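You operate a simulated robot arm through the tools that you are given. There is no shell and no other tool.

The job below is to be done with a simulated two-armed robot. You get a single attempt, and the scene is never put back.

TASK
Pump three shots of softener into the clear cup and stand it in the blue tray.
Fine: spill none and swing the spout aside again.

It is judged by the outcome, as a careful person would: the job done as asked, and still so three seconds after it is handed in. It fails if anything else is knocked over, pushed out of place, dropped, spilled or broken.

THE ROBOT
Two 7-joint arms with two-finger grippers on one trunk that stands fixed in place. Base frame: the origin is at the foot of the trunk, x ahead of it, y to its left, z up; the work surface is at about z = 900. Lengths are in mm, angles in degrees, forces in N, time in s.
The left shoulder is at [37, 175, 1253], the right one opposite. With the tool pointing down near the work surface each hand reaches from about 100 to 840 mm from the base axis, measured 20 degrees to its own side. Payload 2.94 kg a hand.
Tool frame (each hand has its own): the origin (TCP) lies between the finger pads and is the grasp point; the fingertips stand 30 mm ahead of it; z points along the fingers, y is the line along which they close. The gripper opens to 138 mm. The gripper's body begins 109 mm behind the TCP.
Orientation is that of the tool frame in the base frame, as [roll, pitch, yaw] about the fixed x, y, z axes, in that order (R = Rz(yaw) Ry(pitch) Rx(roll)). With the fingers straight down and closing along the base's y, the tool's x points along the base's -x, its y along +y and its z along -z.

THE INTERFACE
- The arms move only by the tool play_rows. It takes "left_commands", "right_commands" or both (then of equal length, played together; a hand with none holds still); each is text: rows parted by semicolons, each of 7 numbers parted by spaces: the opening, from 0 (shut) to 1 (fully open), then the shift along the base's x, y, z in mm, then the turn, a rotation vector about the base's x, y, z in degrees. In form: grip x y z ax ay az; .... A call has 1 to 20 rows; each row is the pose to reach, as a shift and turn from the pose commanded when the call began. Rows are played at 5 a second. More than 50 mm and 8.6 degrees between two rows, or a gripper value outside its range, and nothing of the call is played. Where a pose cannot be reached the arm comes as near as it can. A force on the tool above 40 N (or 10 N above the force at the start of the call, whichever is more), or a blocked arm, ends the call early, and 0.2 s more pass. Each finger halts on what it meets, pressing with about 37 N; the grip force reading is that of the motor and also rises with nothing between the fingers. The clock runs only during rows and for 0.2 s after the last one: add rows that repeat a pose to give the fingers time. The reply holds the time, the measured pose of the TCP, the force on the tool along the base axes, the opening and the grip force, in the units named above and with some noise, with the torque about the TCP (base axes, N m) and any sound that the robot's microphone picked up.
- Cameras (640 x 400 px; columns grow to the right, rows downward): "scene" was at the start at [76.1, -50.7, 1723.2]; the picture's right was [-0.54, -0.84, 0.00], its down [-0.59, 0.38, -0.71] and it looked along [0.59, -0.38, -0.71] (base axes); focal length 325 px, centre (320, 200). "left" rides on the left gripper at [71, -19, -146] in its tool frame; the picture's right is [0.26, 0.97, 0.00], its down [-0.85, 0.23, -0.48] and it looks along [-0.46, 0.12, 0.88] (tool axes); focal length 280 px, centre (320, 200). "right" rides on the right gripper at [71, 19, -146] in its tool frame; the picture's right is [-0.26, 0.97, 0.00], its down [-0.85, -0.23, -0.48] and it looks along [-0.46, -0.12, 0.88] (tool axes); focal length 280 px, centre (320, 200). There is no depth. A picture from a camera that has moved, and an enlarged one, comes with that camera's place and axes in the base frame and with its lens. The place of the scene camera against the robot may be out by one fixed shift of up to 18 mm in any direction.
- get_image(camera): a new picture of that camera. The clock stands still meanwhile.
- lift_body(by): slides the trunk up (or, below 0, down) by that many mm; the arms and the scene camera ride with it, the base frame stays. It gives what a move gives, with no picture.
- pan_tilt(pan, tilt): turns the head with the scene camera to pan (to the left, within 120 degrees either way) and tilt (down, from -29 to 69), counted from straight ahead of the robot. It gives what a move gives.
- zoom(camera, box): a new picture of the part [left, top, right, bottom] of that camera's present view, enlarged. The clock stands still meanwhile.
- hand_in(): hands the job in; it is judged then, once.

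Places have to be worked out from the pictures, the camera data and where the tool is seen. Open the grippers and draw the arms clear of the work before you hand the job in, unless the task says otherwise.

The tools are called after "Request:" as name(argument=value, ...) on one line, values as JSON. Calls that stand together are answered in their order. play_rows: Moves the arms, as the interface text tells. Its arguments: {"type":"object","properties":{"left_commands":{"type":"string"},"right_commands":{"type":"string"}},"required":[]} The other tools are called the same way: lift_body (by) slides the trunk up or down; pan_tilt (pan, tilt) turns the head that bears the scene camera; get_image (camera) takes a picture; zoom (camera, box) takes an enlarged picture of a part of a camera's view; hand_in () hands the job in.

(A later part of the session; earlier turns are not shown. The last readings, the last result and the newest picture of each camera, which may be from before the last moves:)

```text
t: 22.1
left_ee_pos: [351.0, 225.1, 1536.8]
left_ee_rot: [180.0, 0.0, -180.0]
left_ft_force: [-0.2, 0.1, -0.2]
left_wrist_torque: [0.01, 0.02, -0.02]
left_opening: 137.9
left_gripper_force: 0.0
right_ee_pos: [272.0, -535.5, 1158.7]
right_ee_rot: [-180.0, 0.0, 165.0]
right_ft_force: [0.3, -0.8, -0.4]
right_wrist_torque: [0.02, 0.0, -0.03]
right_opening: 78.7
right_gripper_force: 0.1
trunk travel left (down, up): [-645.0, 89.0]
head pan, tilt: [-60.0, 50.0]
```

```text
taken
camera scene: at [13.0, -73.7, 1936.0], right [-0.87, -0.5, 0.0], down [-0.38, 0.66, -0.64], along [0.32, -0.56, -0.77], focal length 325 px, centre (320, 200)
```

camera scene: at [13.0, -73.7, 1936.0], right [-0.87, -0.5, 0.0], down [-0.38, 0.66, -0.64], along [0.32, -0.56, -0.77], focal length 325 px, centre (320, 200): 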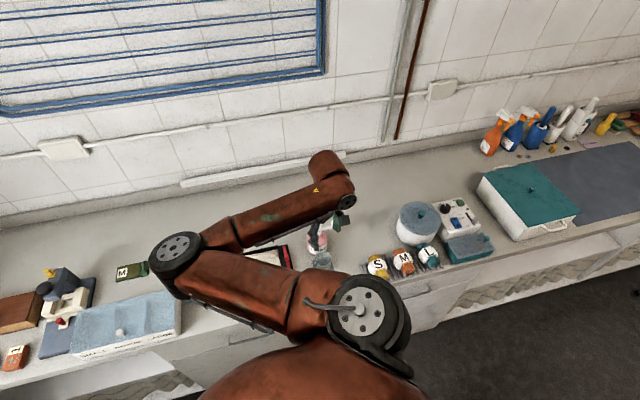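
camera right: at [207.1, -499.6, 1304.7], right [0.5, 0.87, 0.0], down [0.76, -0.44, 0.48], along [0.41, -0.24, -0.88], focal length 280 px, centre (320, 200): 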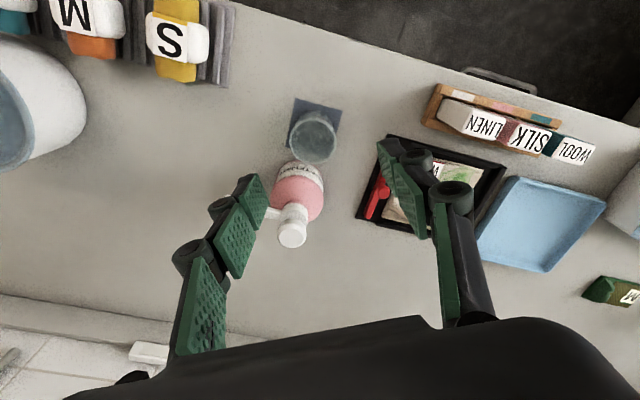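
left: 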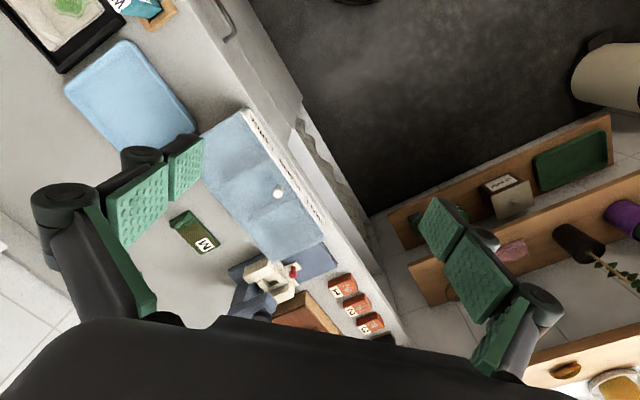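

The cup stands centred on the mat. Next I turn the hand to +43° (closing line tangential to the spout's swing) and move above the swing knob at ≈(309, -661), staying well above the pump head, to inspect the spout.

Request:
play_rows(right_commands="0.57 4 -14 5 0 0 7; 0.57 8 -28 5 0 0 14; 0.6 12 -44 5 0 0 21; 0.7 16 -60 5 0 0 28; 0.8 21 -76 5 0 0 35; 0.9 26 -92 5 0 0 42; 1 30 -108 5 0 0 50; 1 34 -120 5 0 0 58; 1 37 -125 5 0 0 58; 1 37 -125 5 0 0 58")

Request:
get_image(camera="right")

Request:
get_image(camera="scene")

```text
t: 24.2
left_ee_pos: [350.2, 225.6, 1536.4]
left_ee_rot: [180.0, -0.1, 180.0]
left_ft_force: [0.1, -0.7, 0.7]
left_wrist_torque: [-0.02, 0.01, -0.04]
left_opening: 138.1
left_gripper_force: 0.1
right_ee_pos: [310.2, -663.9, 1163.3]
right_ee_rot: [-179.8, 0.0, -136.8]
right_ft_force: [1.0, 0.3, 0.5]
right_wrist_torque: [0.03, 0.01, 0.01]
right_opening: 138.1
right_gripper_force: 0.1
trunk travel left (down, up): [-645.0, 89.0]
head pan, tilt: [-60.0, 50.0]
```

```text
taken
camera right: at [244.3, -697.8, 1308.3], right [-0.47, 0.88, 0.0], down [0.78, 0.41, 0.48], along [0.42, 0.22, -0.88], focal length 280 px, centre (320, 200)
```

right: 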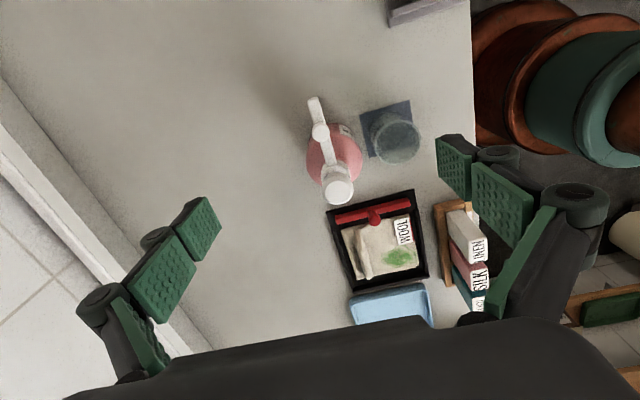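

```text
taken
camera scene: at [12.6, -73.1, 1936.1], right [-0.87, -0.5, 0.0], down [-0.38, 0.66, -0.64], along [0.32, -0.56, -0.77], focal length 325 px, centre (320, 200)
```

scene: 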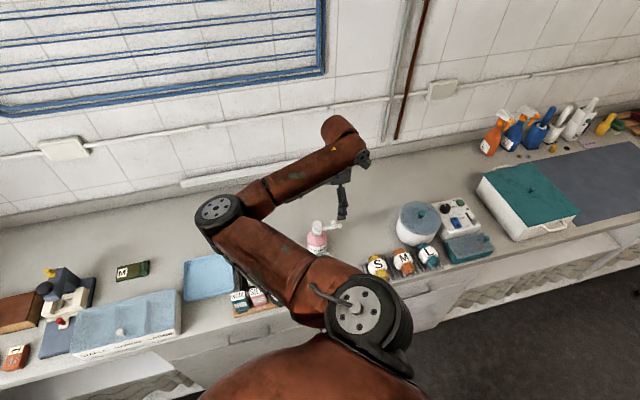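

Clear view of spout, bottle and cup. Zooming in for precise geometry.

Request:
zoom(camera="right", box=[280, 85, 440, 215])

Request:
zoom(camera="scene", box=[280, 170, 380, 280])

```text
3.08 times, centred on (360, 150) of right
camera zoom: at [244.3, -697.8, 1308.3], right [-0.47, 0.88, 0.0], down [0.78, 0.41, 0.48], along [0.42, 0.22, -0.88], focal length 863 px, centre (197, 354)
```

zoom: 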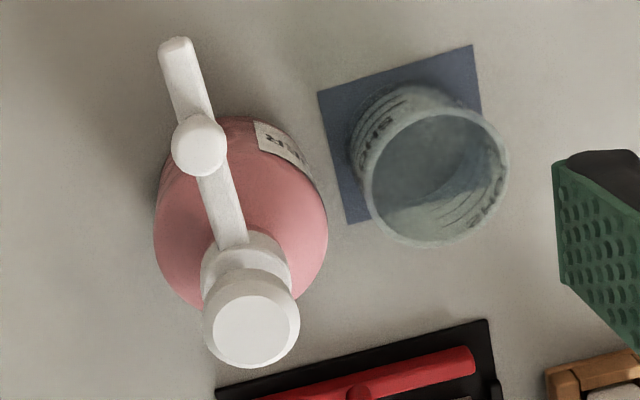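

```text
3.64 times, centred on (330, 225) of scene
camera zoom: at [12.6, -73.1, 1936.1], right [-0.87, -0.5, 0.0], down [-0.38, 0.66, -0.64], along [0.32, -0.56, -0.77], focal length 1181 px, centre (284, 109)
```

zoom: 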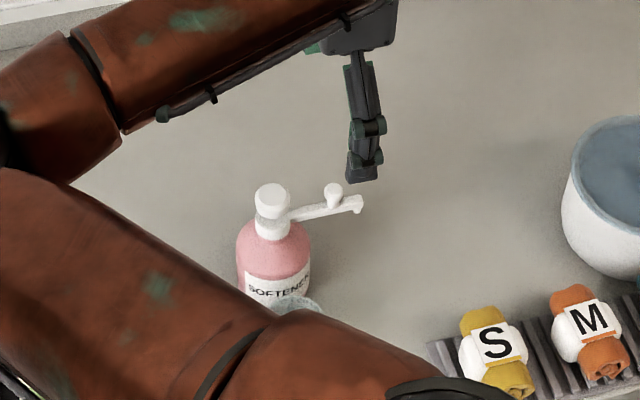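

Geometry: bottle axis ≈(351.8, -619), knob at radius ≈61 in direction ≈224°, cup direction ≈135°, so a 90° clockwise swing. I'll narrow the gripper to ~40 mm and descend to cage the knob loosely between the fingers.

Request:
play_rows(right_commands="0.8 -1 1 0 0 0 1; 0.6 -1 1 0 0 0 1; 0.45 -1 1 0 0 0 1; 0.3 -1 1 0 0 0 1; 0.3 -1 1 0 0 0 1; 0.3 -1 1 0 0 0 1; 0.3 -1 1 -30 0 0 1; 0.3 -1 1 -60 0 0 1; 0.3 -1 1 -80 0 0 1; 0.3 -1 1 -80 0 0 1")

Request:
get_image(camera="right")

Request:
zoom(camera="scene", box=[280, 170, 380, 280])

```text
t: 26.4
left_ee_pos: [350.0, 225.0, 1537.3]
left_ee_rot: [179.9, 0.1, -179.9]
left_ft_force: [-0.8, 0.4, -0.2]
left_wrist_torque: [-0.02, 0.02, 0.05]
left_opening: 137.9
left_gripper_force: 0.1
right_ee_pos: [306.3, -662.0, 1084.7]
right_ee_rot: [-179.8, 0.0, -135.9]
right_ft_force: [-0.6, -0.3, -0.6]
right_wrist_torque: [0.02, -0.02, -0.01]
right_opening: 41.5
right_gripper_force: 0.1
trunk travel left (down, up): [-645.0, 89.0]
head pan, tilt: [-60.0, 50.0]
```

```text
taken
camera right: at [241.8, -698.1, 1230.1], right [-0.48, 0.88, 0.0], down [0.77, 0.43, 0.48], along [0.42, 0.23, -0.88], focal length 280 px, centre (320, 200)
```

right: 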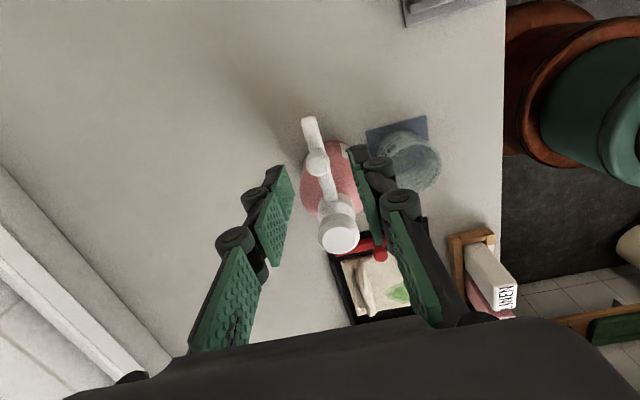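

```text
3.64 times, centred on (330, 225) of scene
camera zoom: at [12.6, -73.1, 1936.1], right [-0.87, -0.5, 0.0], down [-0.38, 0.66, -0.64], along [0.32, -0.56, -0.77], focal length 1181 px, centre (284, 109)
```

zoom: 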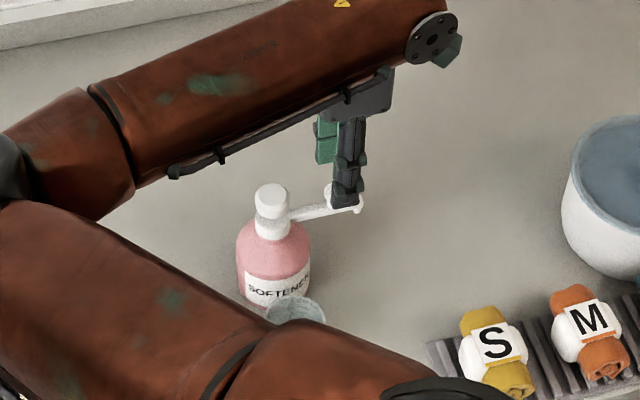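

The knob lies between the fingers, about 2.6 mm toward the back one. I'll shift by that and descend a further 44 mm so the fingers straddle the knob and spout arm.

Request:
play_rows(right_commands="0.3 2 -2 -10 0 0 0; 0.3 2 -2 -25 0 0 0; 0.3 2 -2 -38 0 0 0; 0.3 2 -2 -44 0 0 0; 0.3 2 -2 -44 0 0 0")

Request:
get_image(camera="right")

Request:
zoom(camera="scene", box=[280, 170, 380, 280])

```text
t: 27.6
left_ee_pos: [350.8, 226.1, 1537.4]
left_ee_rot: [-179.9, 0.0, -180.0]
left_ft_force: [0.2, -0.1, -0.9]
left_wrist_torque: [0.01, 0.02, -0.03]
left_opening: 137.9
left_gripper_force: 0.1
right_ee_pos: [309.2, -665.2, 1040.1]
right_ee_rot: [-180.0, 0.0, -135.9]
right_ft_force: [0.1, 0.4, -0.1]
right_wrist_torque: [-0.01, 0.0, -0.02]
right_opening: 41.4
right_gripper_force: 0.0
trunk travel left (down, up): [-645.0, 89.0]
head pan, tilt: [-60.0, 50.0]
```

```text
taken
camera right: at [244.6, -700.6, 1184.7], right [-0.48, 0.88, 0.0], down [0.77, 0.43, 0.48], along [0.42, 0.23, -0.88], focal length 280 px, centre (320, 200)
```

right: 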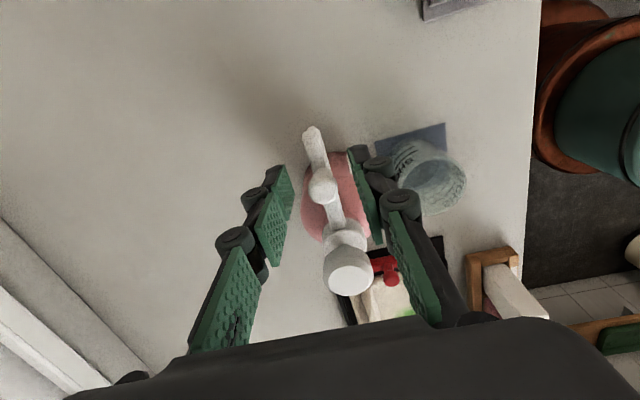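

```text
3.64 times, centred on (330, 225) of scene
camera zoom: at [12.5, -73.1, 1936.1], right [-0.87, -0.5, 0.0], down [-0.38, 0.66, -0.64], along [0.32, -0.56, -0.77], focal length 1181 px, centre (284, 109)
```

zoom: 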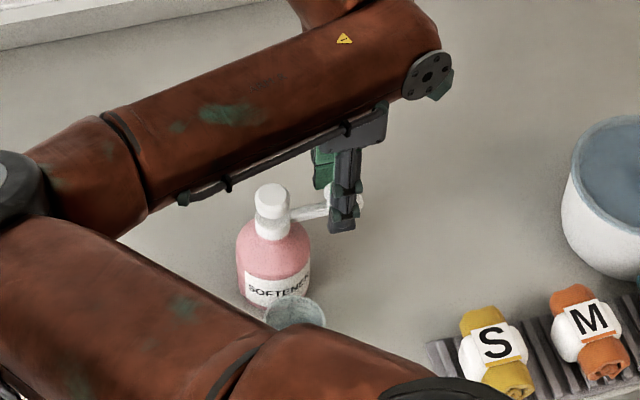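

The knob sits between the fingers with clearance. I'll narrow the cage to ~26 mm and start swinging clockwise along the arc about the bottle axis ≈(350.5, -620), the first 20°, then check that only the spout moves.

Request:
play_rows(right_commands="0.19 0 0 0 0 0 0; 0.19 0 0 0 0 0 0; 0.19 0 0 0 0 0 0; 0.19 -3.8 3.8 0 0 0 -5; 0.19 -7.2 8 0 0 0 -10; 0.19 -10.2 12.4 0 0 0 -15; 0.19 -12.8 17 0 0 0 -20; 0.19 -12.8 17 0 0 0 -20")

Request:
get_image(camera="right")

Request:
zoom(camera="scene", box=[280, 170, 380, 280])

```text
t: 29.4
left_ee_pos: [350.6, 224.6, 1538.2]
left_ee_rot: [180.0, 0.0, 179.9]
left_ft_force: [0.7, 0.5, -0.6]
left_wrist_torque: [0.01, 0.0, 0.03]
left_opening: 138.0
left_gripper_force: 0.0
right_ee_pos: [298.2, -647.8, 1038.8]
right_ee_rot: [-179.9, -0.1, -156.0]
right_ft_force: [-0.5, 0.4, 0.2]
right_wrist_torque: [-0.04, 0.0, 0.03]
right_opening: 26.4
right_gripper_force: 0.0
trunk travel left (down, up): [-645.0, 89.0]
head pan, tilt: [-60.0, 50.0]
```

```text
taken
camera right: at [223.8, -657.8, 1184.0], right [-0.15, 0.99, 0.0], down [0.87, 0.14, 0.48], along [0.47, 0.07, -0.88], focal length 280 px, centre (320, 200)
```

right: 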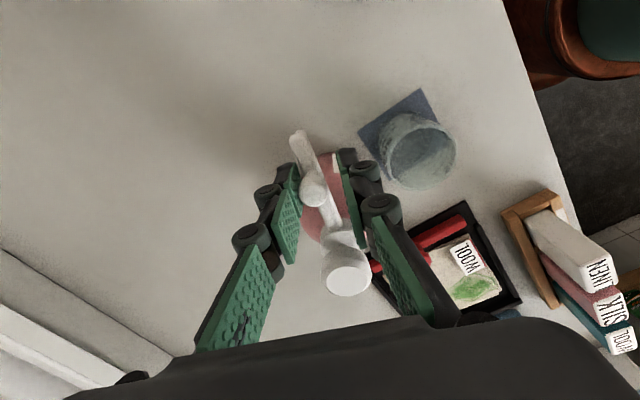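

```text
3.64 times, centred on (330, 225) of scene
camera zoom: at [12.6, -73.3, 1936.1], right [-0.87, -0.5, 0.0], down [-0.38, 0.66, -0.64], along [0.32, -0.56, -0.77], focal length 1181 px, centre (284, 109)
```

zoom: 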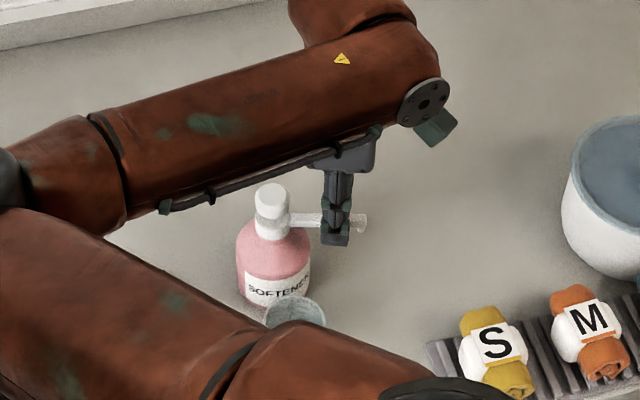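

Only the spout moves (bottle and head unchanged, forces near zero). I'll continue the arc to about 142° and check.

Request:
play_rows(right_commands="0.19 -2.2 4.9 0 0 0 -5; 0.19 -4 9.9 0 0 0 -10; 0.19 -5.4 15.1 0 0 0 -15; 0.19 -6.2 20.3 0 0 0 -20; 0.19 -6.7 25.7 0 0 0 -25; 0.19 -6.6 31 0 0 0 -30; 0.19 -6.1 36.3 0 0 0 -35; 0.19 -5.1 41.6 0 0 0 -40; 0.19 -3.7 46.7 0 0 0 -45; 0.19 -1.8 51.7 0 0 0 -50; 0.19 0.5 56.5 0 0 0 -55; 0.19 3.2 61.1 0 0 0 -60; 0.19 6.3 65.5 0 0 0 -65; 0.19 6.3 65.5 0 0 0 -65")

Request:
get_image(camera="right")

Request:
get_image(camera="scene")

```text
t: 32.5
left_ee_pos: [349.8, 223.9, 1537.0]
left_ee_rot: [-180.0, -0.1, -179.9]
left_ft_force: [0.4, 0.0, -0.7]
left_wrist_torque: [0.02, 0.0, 0.0]
left_opening: 138.2
left_gripper_force: 0.0
right_ee_pos: [303.5, -582.1, 1039.8]
right_ee_rot: [-180.0, 0.0, 139.0]
right_ft_force: [1.2, -0.5, 0.4]
right_wrist_torque: [-0.02, 0.03, 0.03]
right_opening: 26.2
right_gripper_force: 0.1
trunk travel left (down, up): [-645.0, 89.0]
head pan, tilt: [-60.0, 50.0]
```

```text
taken
camera right: at [261.3, -520.4, 1184.6], right [0.83, 0.56, 0.0], down [0.49, -0.73, 0.48], along [0.26, -0.4, -0.88], focal length 280 px, centre (320, 200)
```

right: 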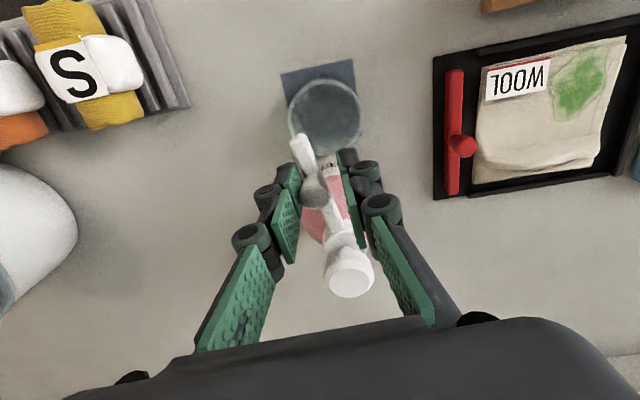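

```text
taken
camera scene: at [12.5, -73.3, 1936.1], right [-0.87, -0.5, 0.0], down [-0.38, 0.66, -0.64], along [0.32, -0.56, -0.77], focal length 325 px, centre (320, 200)
```

scene: 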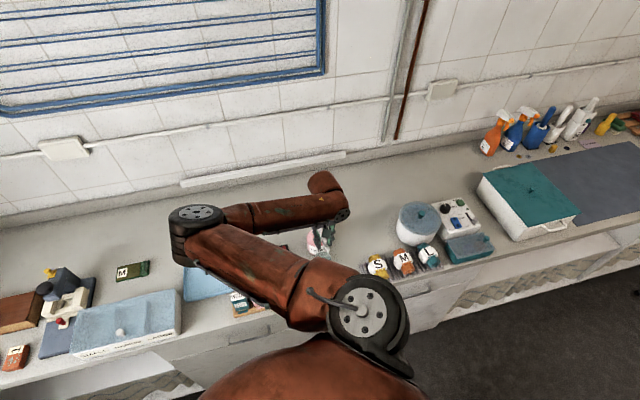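

The spout is now at ≈144.5° and the cup centre lies at ≈134°, radius 85 from the axis. I'll continue 10° more so the nozzle is over the cup's centre.

Request:
play_rows(right_commands="0.19 1.7 2 0 0 0 -2.5; 0.19 3.4 4 0 0 0 -5; 0.19 5.3 5.9 0 0 0 -7.5; 0.19 7.3 7.8 0 0 0 -10; 0.19 7.3 7.8 0 0 0 -10")

Request:
get_image(camera="right")

Request:
zoom(camera="right", box=[270, 50, 410, 190])

```text
t: 33.6
left_ee_pos: [350.2, 225.8, 1536.5]
left_ee_rot: [-179.9, -0.1, 180.0]
left_ft_force: [-0.2, -0.2, -0.1]
left_wrist_torque: [0.0, 0.02, 0.04]
left_opening: 138.0
left_gripper_force: 0.1
right_ee_pos: [310.6, -574.5, 1040.0]
right_ee_rot: [-179.9, 0.0, 129.1]
right_ft_force: [0.6, -0.5, 0.0]
right_wrist_torque: [-0.03, 0.0, 0.0]
right_opening: 26.1
right_gripper_force: 0.1
trunk travel left (down, up): [-645.0, 89.0]
head pan, tilt: [-60.0, 50.0]
```

```text
taken
camera right: at [279.6, -506.7, 1184.1], right [0.91, 0.41, 0.0], down [0.36, -0.8, 0.48], along [0.19, -0.44, -0.88], focal length 280 px, centre (320, 200)
```

right: 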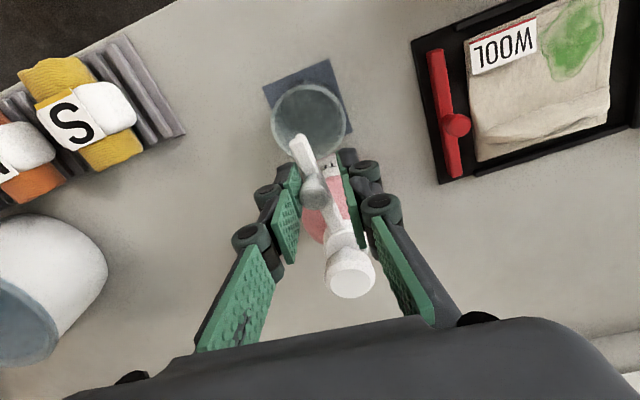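

```text
2.86 times, centred on (340, 120) of right
camera zoom: at [279.6, -506.7, 1184.1], right [0.91, 0.41, 0.0], down [0.36, -0.8, 0.48], along [0.19, -0.44, -0.88], focal length 801 px, centre (263, 429)
```

zoom: 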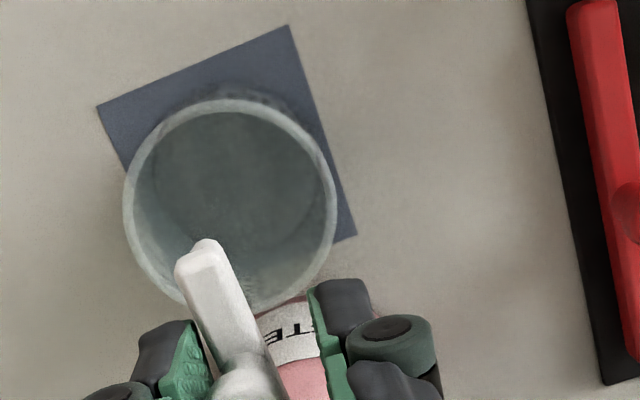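

The nozzle is now over the cup's centre to within a couple of mm (spout at ≈134°). I'll open the cage slightly, raise the hand clear, close the fingers and move above the pump head at (350.4, -619.6).

Request:
play_rows(right_commands="0.26 0 0 0 0 0 0; 0.3 0 0 0 0 0 0; 0.3 0 0 20 0 0 0; 0.3 0 0 45 0 0 0; 0.3 0 0 75 0 0 0; 0.2 12 -13 75 0 0 0; 0.1 26 -29 75 0 0 0; 0 41 -46 75 0 0 0; 0 41 -46 75 0 0 0; 0 41 -46 75 0 0 0")

Request:
get_image(camera="right")

Request:
zoom(camera="scene", box=[270, 170, 390, 290])

```text
t: 35.9
left_ee_pos: [350.6, 224.5, 1535.9]
left_ee_rot: [-180.0, 0.1, 180.0]
left_ft_force: [-0.7, 0.7, 0.0]
left_wrist_torque: [0.01, -0.01, -0.01]
left_opening: 137.8
left_gripper_force: 0.1
right_ee_pos: [352.3, -620.1, 1116.0]
right_ee_rot: [-179.9, 0.0, 129.0]
right_ft_force: [-0.4, 0.6, -0.5]
right_wrist_torque: [-0.02, 0.05, 0.02]
right_opening: 0.0
right_gripper_force: 28.2
trunk travel left (down, up): [-645.0, 89.0]
head pan, tilt: [-60.0, 50.0]
```

```text
taken
camera right: at [321.5, -552.7, 1261.0], right [0.91, 0.41, 0.0], down [0.36, -0.8, 0.48], along [0.19, -0.44, -0.88], focal length 280 px, centre (320, 200)
```

right: 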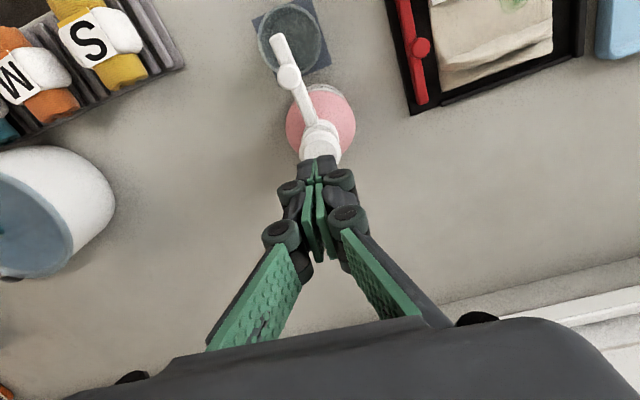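

```text
3.33 times, centred on (330, 230) of scene
camera zoom: at [12.5, -73.0, 1936.1], right [-0.87, -0.5, 0.0], down [-0.38, 0.66, -0.64], along [0.32, -0.56, -0.77], focal length 1083 px, centre (287, 100)
```

zoom: 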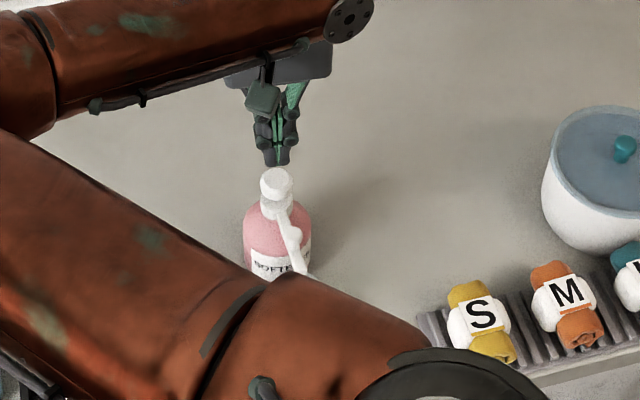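

The spout stayed over the cup. I'll zoom to check the fingertips against the pump head.

Request:
zoom(camera="right", box=[250, 0, 400, 200])

```text
2.00 times, centred on (325, 100) of right
camera zoom: at [321.5, -552.7, 1261.0], right [0.91, 0.41, 0.0], down [0.36, -0.8, 0.48], along [0.19, -0.44, -0.88], focal length 561 px, centre (310, 400)
```

zoom: 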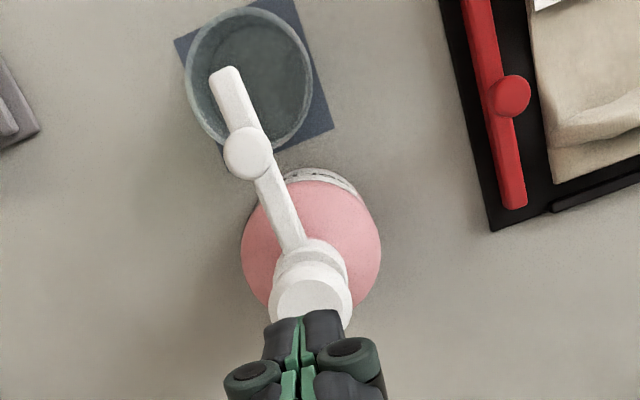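

Fingertips are aligned above the head, and the nozzle is over the cup's mouth. I'll descend to just above the head top (tips ≈1049).

Request:
play_rows(right_commands="0 -1 1 -15 0 0 0; 0 -1 1 -28 0 0 0; 0 -1 1 -36 0 0 0; 0 -1 1 -36 0 0 0")

Request:
zoom(camera="right", box=[230, 0, 420, 220])

Request:
zoom(camera="scene", box=[270, 170, 390, 290])

```text
t: 36.9
left_ee_pos: [350.5, 225.4, 1537.9]
left_ee_rot: [180.0, 0.0, 179.9]
left_ft_force: [-0.1, 0.8, 1.5]
left_wrist_torque: [-0.01, -0.02, 0.03]
left_opening: 137.8
left_gripper_force: 0.1
right_ee_pos: [350.6, -617.2, 1078.7]
right_ee_rot: [-179.8, 0.0, 129.1]
right_ft_force: [0.0, -0.6, -0.3]
right_wrist_torque: [-0.02, 0.02, 0.02]
right_opening: 0.1
right_gripper_force: 28.7
trunk travel left (down, up): [-645.0, 89.0]
head pan, tilt: [-60.0, 50.0]
```

```text
1.82 times, centred on (325, 110) of right
camera zoom: at [320.5, -550.3, 1224.1], right [0.91, 0.41, 0.0], down [0.36, -0.8, 0.48], along [0.19, -0.44, -0.88], focal length 510 px, centre (311, 364)
```

zoom: 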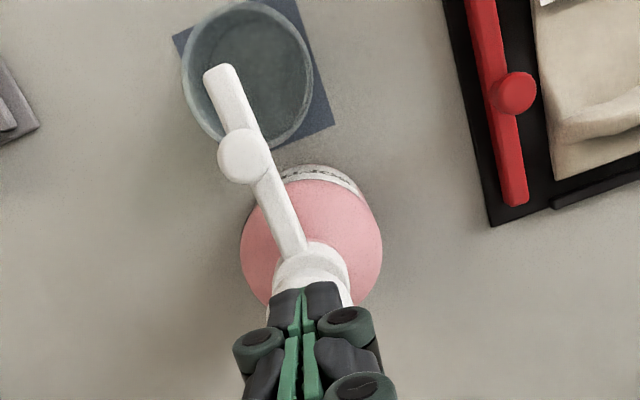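

```text
3.33 times, centred on (330, 230) of scene
camera zoom: at [12.5, -73.0, 1936.1], right [-0.87, -0.5, 0.0], down [-0.38, 0.66, -0.64], along [0.32, -0.56, -0.77], focal length 1083 px, centre (287, 100)
```

zoom: 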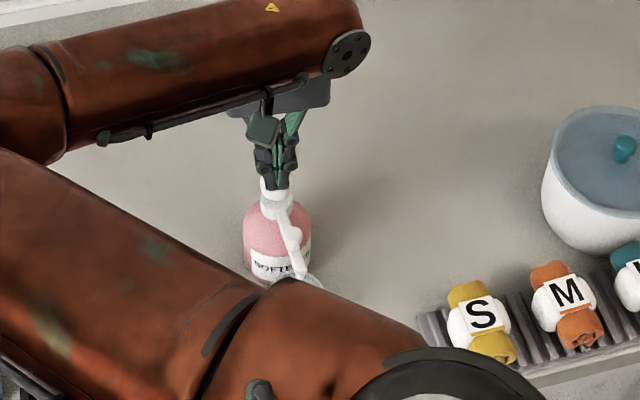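

Tips are just above the head top. I'll press in small steps and read the force.

Request:
play_rows(right_commands="0 0 -2 0 0 0 0; 0 0 -2 -2 0 0 0; 0 0 -2 -4 0 0 0; 0 0 -2 -6 0 0 0; 0 0 -2 -6 0 0 0")

Request:
zoom(camera="right", box=[230, 0, 420, 220])

```text
t: 38.0
left_ee_pos: [349.8, 225.8, 1536.8]
left_ee_rot: [-179.9, 0.0, 179.9]
left_ft_force: [-0.3, -0.7, 0.0]
left_wrist_torque: [0.0, 0.02, -0.04]
left_opening: 138.0
left_gripper_force: 0.0
right_ee_pos: [351.1, -621.5, 1073.1]
right_ee_rot: [-179.9, 0.1, 129.1]
right_ft_force: [-0.6, 1.9, 3.6]
right_wrist_torque: [0.07, 0.0, 0.04]
right_opening: 5.6
right_gripper_force: 28.4
trunk travel left (down, up): [-645.0, 89.0]
head pan, tilt: [-60.0, 50.0]
```

```text
1.82 times, centred on (325, 110) of right
camera zoom: at [320.2, -553.8, 1217.6], right [0.91, 0.41, 0.0], down [0.36, -0.8, 0.48], along [0.19, -0.44, -0.88], focal length 510 px, centre (311, 364)
```

zoom: 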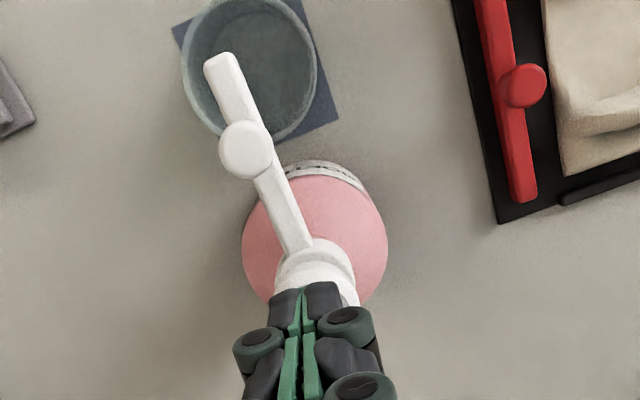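

Contact began: 3.6 N upward, but the opening reads 5.6 mm. I'll look closely at the fingertips.

Request:
zoom(camera="right", box=[270, 130, 380, 230])

Request:
zoom(camera="scene", box=[290, 190, 350, 260])

```text
4.00 times, centred on (325, 180) of right
camera zoom: at [320.2, -553.8, 1217.6], right [0.91, 0.41, 0.0], down [0.36, -0.8, 0.48], along [0.19, -0.44, -0.88], focal length 1122 px, centre (300, 280)
```

zoom: 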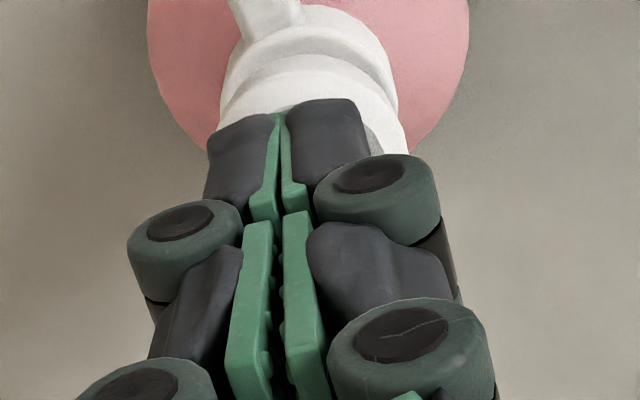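

```text
5.71 times, centred on (320, 225) of scene
camera zoom: at [12.4, -72.2, 1936.1], right [-0.87, -0.5, 0.0], down [-0.38, 0.66, -0.64], along [0.32, -0.56, -0.77], focal length 1856 px, centre (320, 57)
```

zoom: 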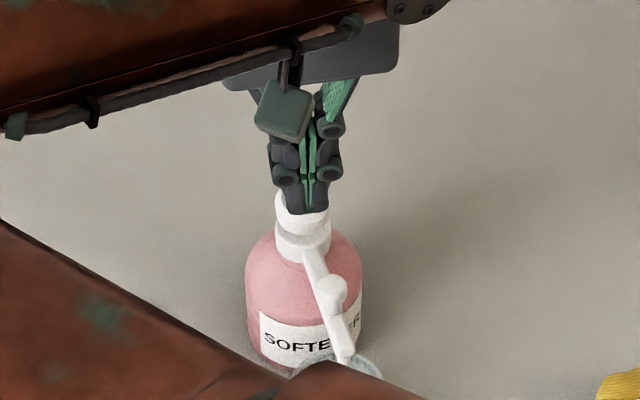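

The tips are squarely on the head; the fingers spread only slightly under load. I'll press further in 2 mm steps.

Request:
play_rows(right_commands="0 0 0 -2 0 0 0; 0 0 0 -4 0 0 0; 0 0 0 -6 0 0 0; 0 0 0 -6 0 0 0")

Request:
zoom(camera="right", box=[230, 0, 420, 220])

```text
t: 39.0
left_ee_pos: [349.7, 227.3, 1537.0]
left_ee_rot: [-179.9, 0.0, -180.0]
left_ft_force: [0.3, -0.1, 0.2]
left_wrist_torque: [0.03, 0.04, 0.03]
left_opening: 138.0
left_gripper_force: 0.1
right_ee_pos: [351.8, -622.0, 1067.3]
right_ee_rot: [-179.9, 0.1, 129.2]
right_ft_force: [1.8, 2.8, 7.2]
right_wrist_torque: [0.04, -0.06, -0.01]
right_opening: 6.0
right_gripper_force: 28.5
trunk travel left (down, up): [-645.0, 89.0]
head pan, tilt: [-60.0, 50.0]
```

```text
1.82 times, centred on (325, 110) of right
camera zoom: at [320.0, -554.1, 1212.0], right [0.91, 0.41, 0.0], down [0.36, -0.8, 0.48], along [0.19, -0.44, -0.88], focal length 510 px, centre (311, 364)
```

zoom: 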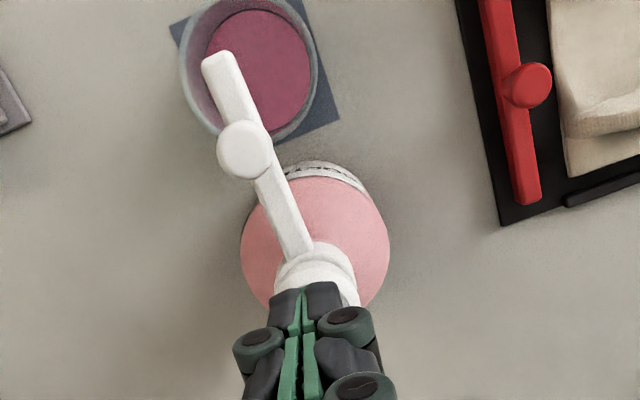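

A first shot of pink liquid has appeared in the cup (7.2 N at tip z ≈1037). To make it a full stroke, I'll press a bit further until the head bottoms out, watching force and level.

Request:
play_rows(right_commands="0 0 1 -2 0 0 0; 0 0 1 -4 0 0 0; 0 0 1 -4 0 0 0")

Request:
zoom(camera="right", box=[230, 0, 420, 220])

```text
t: 39.9
left_ee_pos: [350.3, 226.1, 1537.0]
left_ee_rot: [-179.9, -0.1, 180.0]
left_ft_force: [-0.4, 0.5, -0.2]
left_wrist_torque: [0.0, -0.01, -0.03]
left_opening: 138.2
left_gripper_force: 0.0
right_ee_pos: [351.1, -621.7, 1063.6]
right_ee_rot: [-179.8, 0.3, 129.1]
right_ft_force: [4.3, -5.0, 18.5]
right_wrist_torque: [-0.08, -0.1, -0.03]
right_opening: 6.0
right_gripper_force: 28.5
trunk travel left (down, up): [-645.0, 89.0]
head pan, tilt: [-60.0, 50.0]
```

```text
1.82 times, centred on (325, 110) of right
camera zoom: at [319.7, -553.5, 1208.7], right [0.91, 0.4, 0.0], down [0.36, -0.8, 0.48], along [0.19, -0.44, -0.88], focal length 510 px, centre (311, 364)
```

zoom: 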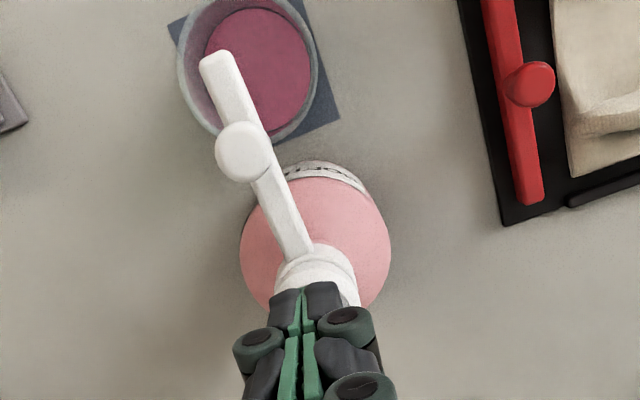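

The head bottomed out (force jumped to 18.5 N at TCP ≈1063.6), so the stroke is about 11 mm, one full shot given. Now I raise the fingers clear to let the head come back up.

Request:
play_rows(right_commands="0 0 0 2 0 0 0; 0 0 0 5 0 0 0; 0 0 0 9 0 0 0; 0 0 0 13 0 0 0; 0 0 0 17 0 0 0; 0 0 0 17 0 0 0; 0 0 0 17 0 0 0")

Request:
get_image(camera="right")

Request:
zoom(camera="scene", box=[290, 190, 350, 260])

```text
t: 41.5
left_ee_pos: [351.0, 225.3, 1538.5]
left_ee_rot: [179.9, 0.0, -180.0]
left_ft_force: [1.1, -0.6, 0.0]
left_wrist_torque: [0.02, -0.02, 0.03]
left_opening: 138.5
left_gripper_force: 0.1
right_ee_pos: [350.9, -621.2, 1079.8]
right_ee_rot: [-179.9, 0.1, 129.1]
right_ft_force: [0.4, 0.2, -0.2]
right_wrist_torque: [-0.01, 0.0, 0.0]
right_opening: 0.1
right_gripper_force: 29.2
trunk travel left (down, up): [-645.0, 89.0]
head pan, tilt: [-60.0, 50.0]
```

```text
taken
camera right: at [321.0, -553.3, 1224.1], right [0.91, 0.41, 0.0], down [0.36, -0.8, 0.48], along [0.19, -0.44, -0.88], focal length 280 px, centre (320, 200)
```

right: 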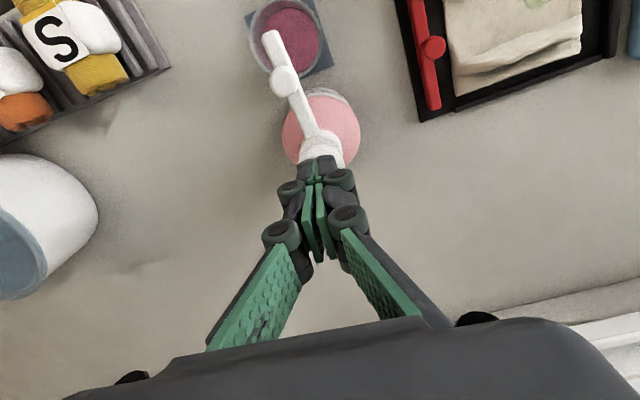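

```text
5.71 times, centred on (320, 225) of scene
camera zoom: at [12.5, -73.0, 1936.1], right [-0.87, -0.5, 0.0], down [-0.38, 0.66, -0.64], along [0.32, -0.56, -0.77], focal length 1856 px, centre (320, 57)
```

zoom: 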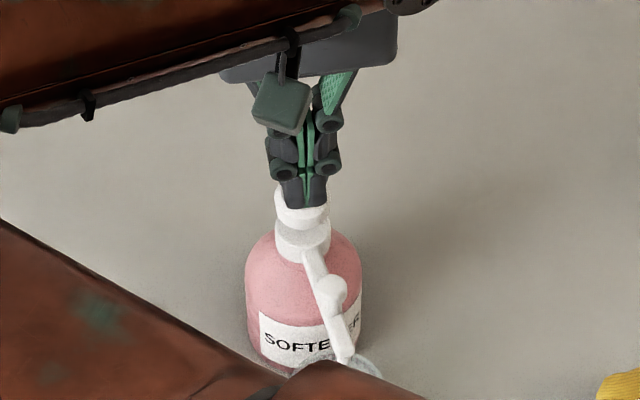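

The fingers are off the head (force ≈0). I'll record the level of the first shot and check the head's height.

Request:
zoom(camera="right", box=[230, 0, 350, 90])

Request:
zoom(camera="right", box=[270, 90, 370, 180])

```text
4.44 times, centred on (290, 45) of right
camera zoom: at [321.0, -553.3, 1224.1], right [0.91, 0.41, 0.0], down [0.36, -0.8, 0.48], along [0.19, -0.44, -0.88], focal length 1246 px, centre (453, 889)
```

zoom: 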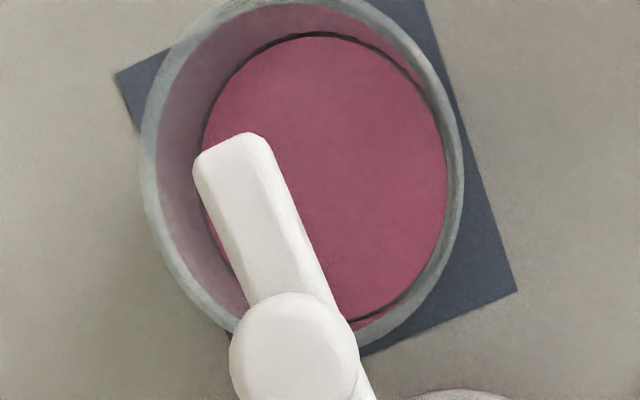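

```text
4.44 times, centred on (320, 135) of right
camera zoom: at [321.0, -553.3, 1224.1], right [0.91, 0.41, 0.0], down [0.36, -0.8, 0.48], along [0.19, -0.44, -0.88], focal length 1246 px, centre (320, 489)
```

zoom: 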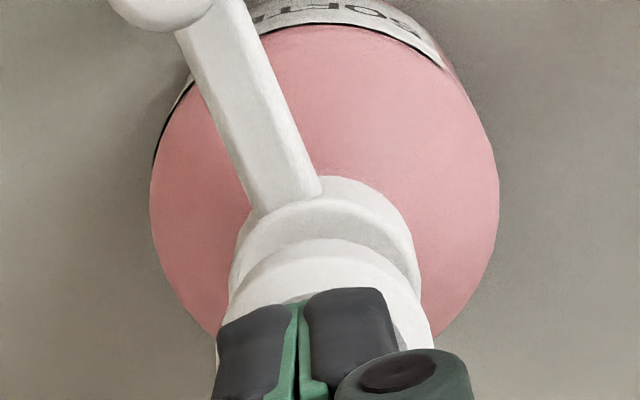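

Level after shot one recorded; nothing outside the cup. Now the second stroke: press 15 mm down from here, hold, and come fully back up.

Request:
play_rows(right_commands="0 0 1 -3 0 0 0; 0 0 1 -6 0 0 0; 0 0 1 -9 0 0 0; 0 0 1 -12 0 0 0; 0 0 1 -15 0 0 0; 0 0 1 -15 0 0 0; 0 0 1 -15 0 0 0")

Request:
zoom(camera="right", box=[230, 0, 350, 90])

```text
t: 43.0
left_ee_pos: [350.5, 224.7, 1536.7]
left_ee_rot: [-179.9, 0.0, -179.9]
left_ft_force: [-0.2, 0.5, 0.1]
left_wrist_torque: [-0.03, -0.01, 0.0]
left_opening: 138.3
left_gripper_force: 0.0
right_ee_pos: [350.5, -619.2, 1064.7]
right_ee_rot: [-179.9, 0.2, 129.2]
right_ft_force: [0.5, -5.1, 10.0]
right_wrist_torque: [-0.11, -0.01, -0.01]
right_opening: 6.3
right_gripper_force: 28.3
trunk travel left (down, up): [-645.0, 89.0]
head pan, tilt: [-60.0, 50.0]
```

```text
4.44 times, centred on (290, 45) of right
camera zoom: at [320.7, -551.0, 1209.7], right [0.91, 0.41, 0.0], down [0.36, -0.8, 0.48], along [0.19, -0.44, -0.88], focal length 1246 px, centre (453, 889)
```

zoom: 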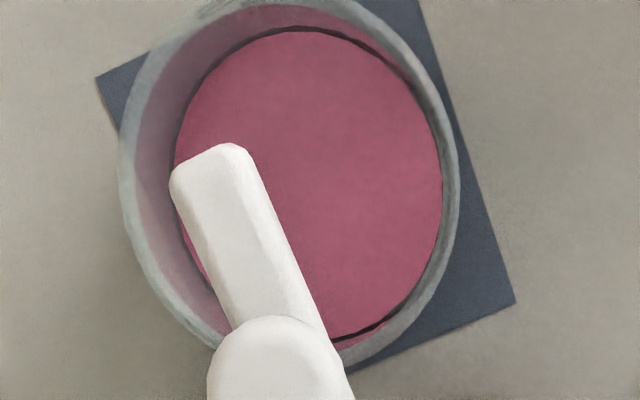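

The level visibly rose (second shot, level ≈922). Raising the fingers fully to let the head return.

Request:
play_rows(right_commands="0 0 -1 3 0 0 0; 0 0 -1 6 0 0 0; 0 0 -1 9 0 0 0; 0 0 -1 12 0 0 0; 0 0 -1 15 0 0 0; 0 0 -1 16 0 0 0; 0 0 -1 16 0 0 0; 0 0 -1 16 0 0 0")

Request:
zoom(camera="right", box=[230, 0, 350, 90])

Request:
zoom(camera="right", box=[220, 0, 420, 200])

```text
t: 44.9
left_ee_pos: [350.6, 224.7, 1536.7]
left_ee_rot: [179.9, 0.0, 180.0]
left_ft_force: [0.0, 0.0, -0.6]
left_wrist_torque: [-0.02, -0.02, 0.02]
left_opening: 138.0
left_gripper_force: 0.1
right_ee_pos: [350.5, -619.2, 1081.3]
right_ee_rot: [-179.9, 0.0, 129.1]
right_ft_force: [-0.2, 0.2, -0.4]
right_wrist_torque: [-0.03, 0.01, -0.01]
right_opening: 0.0
right_gripper_force: 28.4
trunk travel left (down, up): [-645.0, 89.0]
head pan, tilt: [-60.0, 50.0]
```

```text
4.44 times, centred on (290, 45) of right
camera zoom: at [320.2, -552.2, 1225.5], right [0.91, 0.41, 0.0], down [0.36, -0.8, 0.48], along [0.19, -0.44, -0.88], focal length 1246 px, centre (453, 889)
```

zoom: 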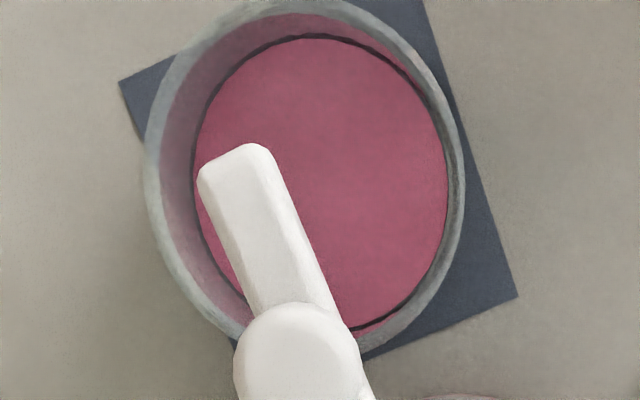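

```text
2.00 times, centred on (320, 100) of right
camera zoom: at [320.2, -552.2, 1225.5], right [0.91, 0.41, 0.0], down [0.36, -0.8, 0.48], along [0.19, -0.44, -0.88], focal length 561 px, centre (320, 400)
```

zoom: 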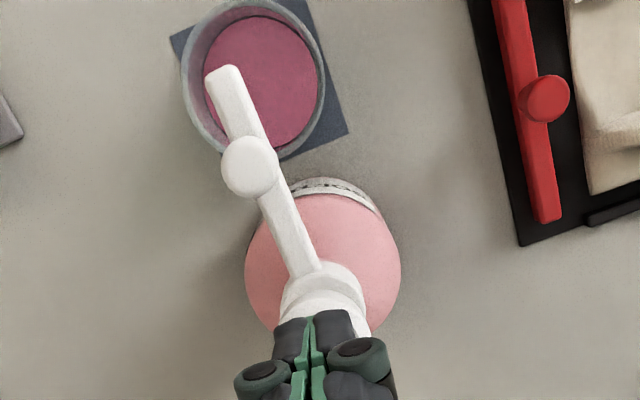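

Spout, bottle and cup are unmoved, head released. Now the third stroke in the same way.

Request:
play_rows(right_commands="0 0 0 -3 0 0 0; 0 0 0 -6 0 0 0; 0 0 0 -9 0 0 0; 0 0 0 -12 0 0 0; 0 0 0 -15 0 0 0; 0 0 0 -16 0 0 0; 0 0 0 -16 0 0 0; 0 0 0 -16 0 0 0")

Request:
zoom(camera="right", box=[230, 0, 350, 90])

```text
t: 46.6
left_ee_pos: [350.7, 226.3, 1537.2]
left_ee_rot: [180.0, 0.0, -179.9]
left_ft_force: [0.0, -0.4, 0.0]
left_wrist_torque: [0.0, 0.04, 0.02]
left_opening: 137.9
left_gripper_force: 0.1
right_ee_pos: [350.8, -620.9, 1065.0]
right_ee_rot: [-179.9, 0.0, 129.1]
right_ft_force: [2.9, -3.5, 10.0]
right_wrist_torque: [-0.11, -0.07, -0.03]
right_opening: 5.9
right_gripper_force: 28.5
trunk travel left (down, up): [-645.0, 89.0]
head pan, tilt: [-60.0, 50.0]
```

```text
4.44 times, centred on (290, 45) of right
camera zoom: at [320.1, -552.6, 1209.7], right [0.91, 0.41, 0.0], down [0.36, -0.8, 0.48], along [0.19, -0.44, -0.88], focal length 1246 px, centre (453, 889)
```

zoom: 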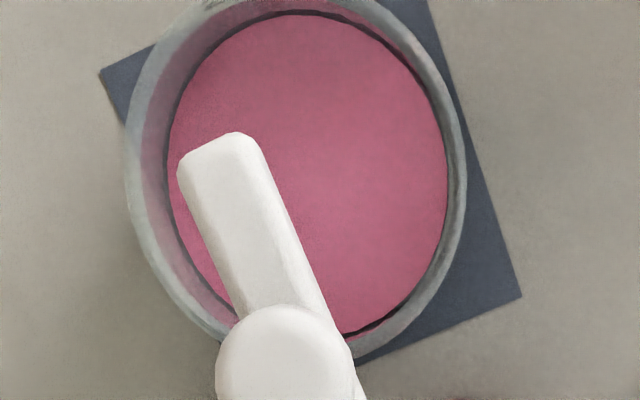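

The third shot is in (level ≈935, well below the rim at 962). I'll release the head, rise clear, wait briefly for drips, and move back above the knob with the fingers opened to ~41 mm.

Request:
play_rows(right_commands="0 0 0 4 0 0 0; 0 0 0 8 0 0 0; 0 0 0 12 0 0 0; 0 0 0 16 0 0 0; 0 0 0 30 0 0 0; 0 0 0 50 0 0 0; 0 0 0 50 0 0 0; 0.1 -14 14 50 0 0 2; 0.2 -28 29 50 0 0 4; 0.3 -42.5 43.5 50 0 0 5; 0.3 -42.5 43.5 50 0 0 5; 0.3 -42.5 43.5 50 0 0 5")

Request:
get_image(camera="right")

Request:
zoom(camera="scene", box=[270, 170, 390, 290])

```text
t: 49.2
left_ee_pos: [349.6, 224.8, 1536.5]
left_ee_rot: [179.9, 0.0, 180.0]
left_ft_force: [0.6, 0.1, 0.5]
left_wrist_torque: [-0.04, 0.02, 0.04]
left_opening: 138.0
left_gripper_force: 0.1
right_ee_pos: [308.0, -577.6, 1112.7]
right_ee_rot: [-179.9, 0.0, 134.1]
right_ft_force: [0.6, 0.1, -0.5]
right_wrist_torque: [-0.02, 0.0, 0.02]
right_opening: 41.5
right_gripper_force: 0.2
trunk travel left (down, up): [-645.0, 89.0]
head pan, tilt: [-60.0, 50.0]
```

```text
taken
camera right: at [272.1, -513.8, 1258.2], right [0.88, 0.48, 0.0], down [0.43, -0.77, 0.48], along [0.23, -0.42, -0.88], focal length 280 px, centre (320, 200)
```

right: 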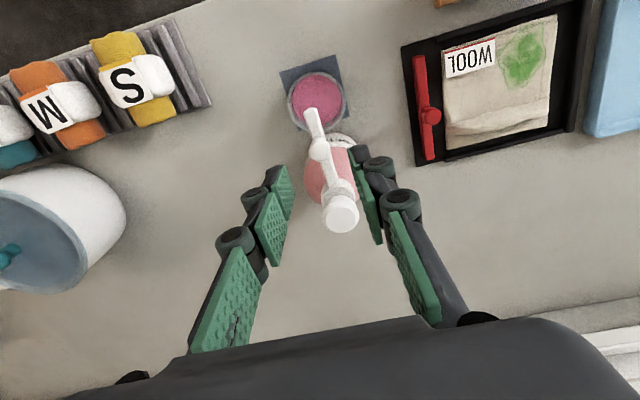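

```text
3.33 times, centred on (330, 230) of scene
camera zoom: at [12.6, -73.1, 1936.1], right [-0.87, -0.5, 0.0], down [-0.38, 0.66, -0.64], along [0.32, -0.56, -0.77], focal length 1083 px, centre (287, 100)
```

zoom: 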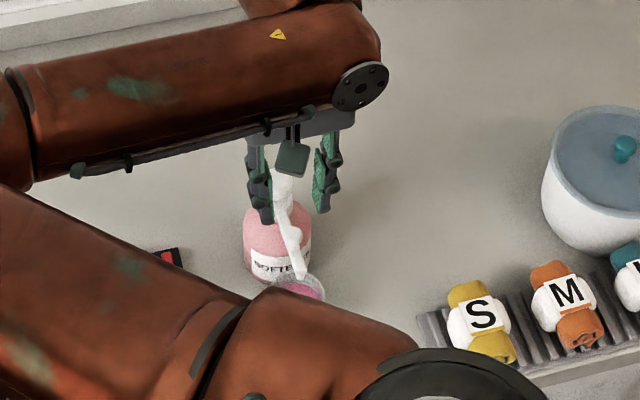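

The spout is still over the cup and the knob is centred between the fingers. I'll descend to straddle it and narrow the cage to ~26 mm.

Request:
play_rows(right_commands="0.3 -1 0 -20 0 0 0; 0.3 -1 0 -45 0 0 0; 0.3 -1 0 -65 0 0 0; 0.3 -1 0 -73 0 0 0; 0.3 -1 0 -73 0 0 0; 0.19 -1 0 -73 0 0 0; 0.19 -1 0 -73 0 0 0; 0.19 -1 0 -73 0 0 0")

Request:
get_image(camera="right")

```text
t: 51.0
left_ee_pos: [349.4, 224.8, 1537.3]
left_ee_rot: [-179.9, 0.0, 180.0]
left_ft_force: [-0.1, 0.8, -0.5]
left_wrist_torque: [0.01, -0.02, -0.01]
left_opening: 137.7
left_gripper_force: 0.0
right_ee_pos: [308.1, -577.9, 1043.0]
right_ee_rot: [-179.8, 0.1, 134.1]
right_ft_force: [0.7, -0.1, -0.9]
right_wrist_torque: [-0.01, -0.02, 0.01]
right_opening: 26.2
right_gripper_force: 0.1
trunk travel left (down, up): [-645.0, 89.0]
head pan, tilt: [-60.0, 50.0]
```

```text
taken
camera right: at [272.1, -513.0, 1187.0], right [0.88, 0.48, 0.0], down [0.43, -0.77, 0.48], along [0.23, -0.42, -0.88], focal length 280 px, centre (320, 200)
```

right: 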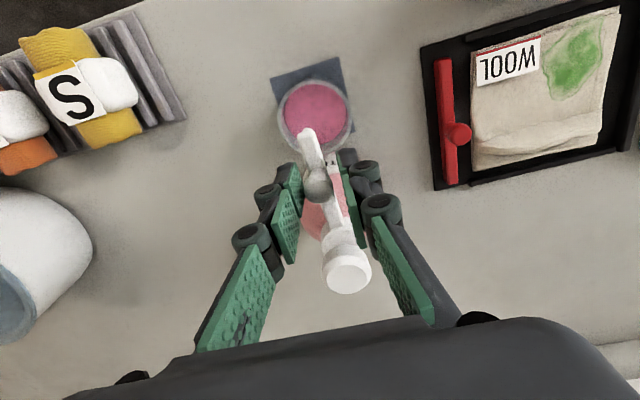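

The knob is caged with no force. I'll swing the spout back counterclockwise, first 20°, then check.

Request:
play_rows(right_commands="0.19 -4.1 -3.3 0 0 0 5; 0.19 -7.3 -7.5 0 0 0 10; 0.19 -10.1 -12 0 0 0 15; 0.19 -12.5 -16.7 0 0 0 20; 0.19 -12.5 -16.7 0 0 0 20")

Request:
get_image(camera="right")

```text
t: 52.2
left_ee_pos: [349.7, 225.5, 1537.6]
left_ee_rot: [180.0, 0.0, 180.0]
left_ft_force: [-0.1, 0.4, -0.3]
left_wrist_torque: [-0.02, 0.02, -0.01]
left_opening: 138.1
left_gripper_force: 0.1
right_ee_pos: [295.6, -592.7, 1043.5]
right_ee_rot: [-179.8, 0.0, 154.1]
right_ft_force: [0.1, 0.1, -0.7]
right_wrist_torque: [0.03, -0.03, -0.01]
right_opening: 26.4
right_gripper_force: 0.0
trunk travel left (down, up): [-645.0, 89.0]
head pan, tilt: [-60.0, 50.0]
```

```text
taken
camera right: at [238.4, -544.8, 1187.1], right [0.66, 0.75, 0.0], down [0.66, -0.58, 0.48], along [0.36, -0.31, -0.88], focal length 280 px, centre (320, 200)
```

right: 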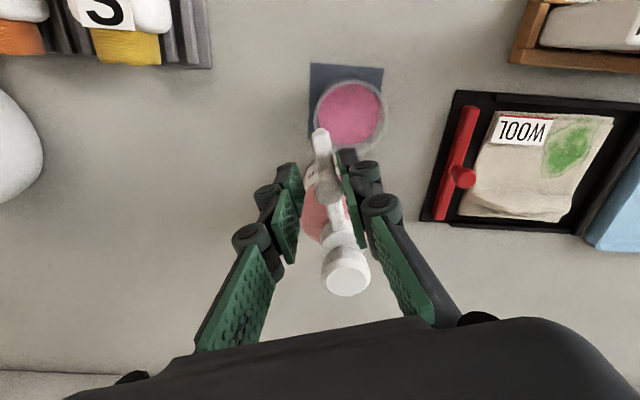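

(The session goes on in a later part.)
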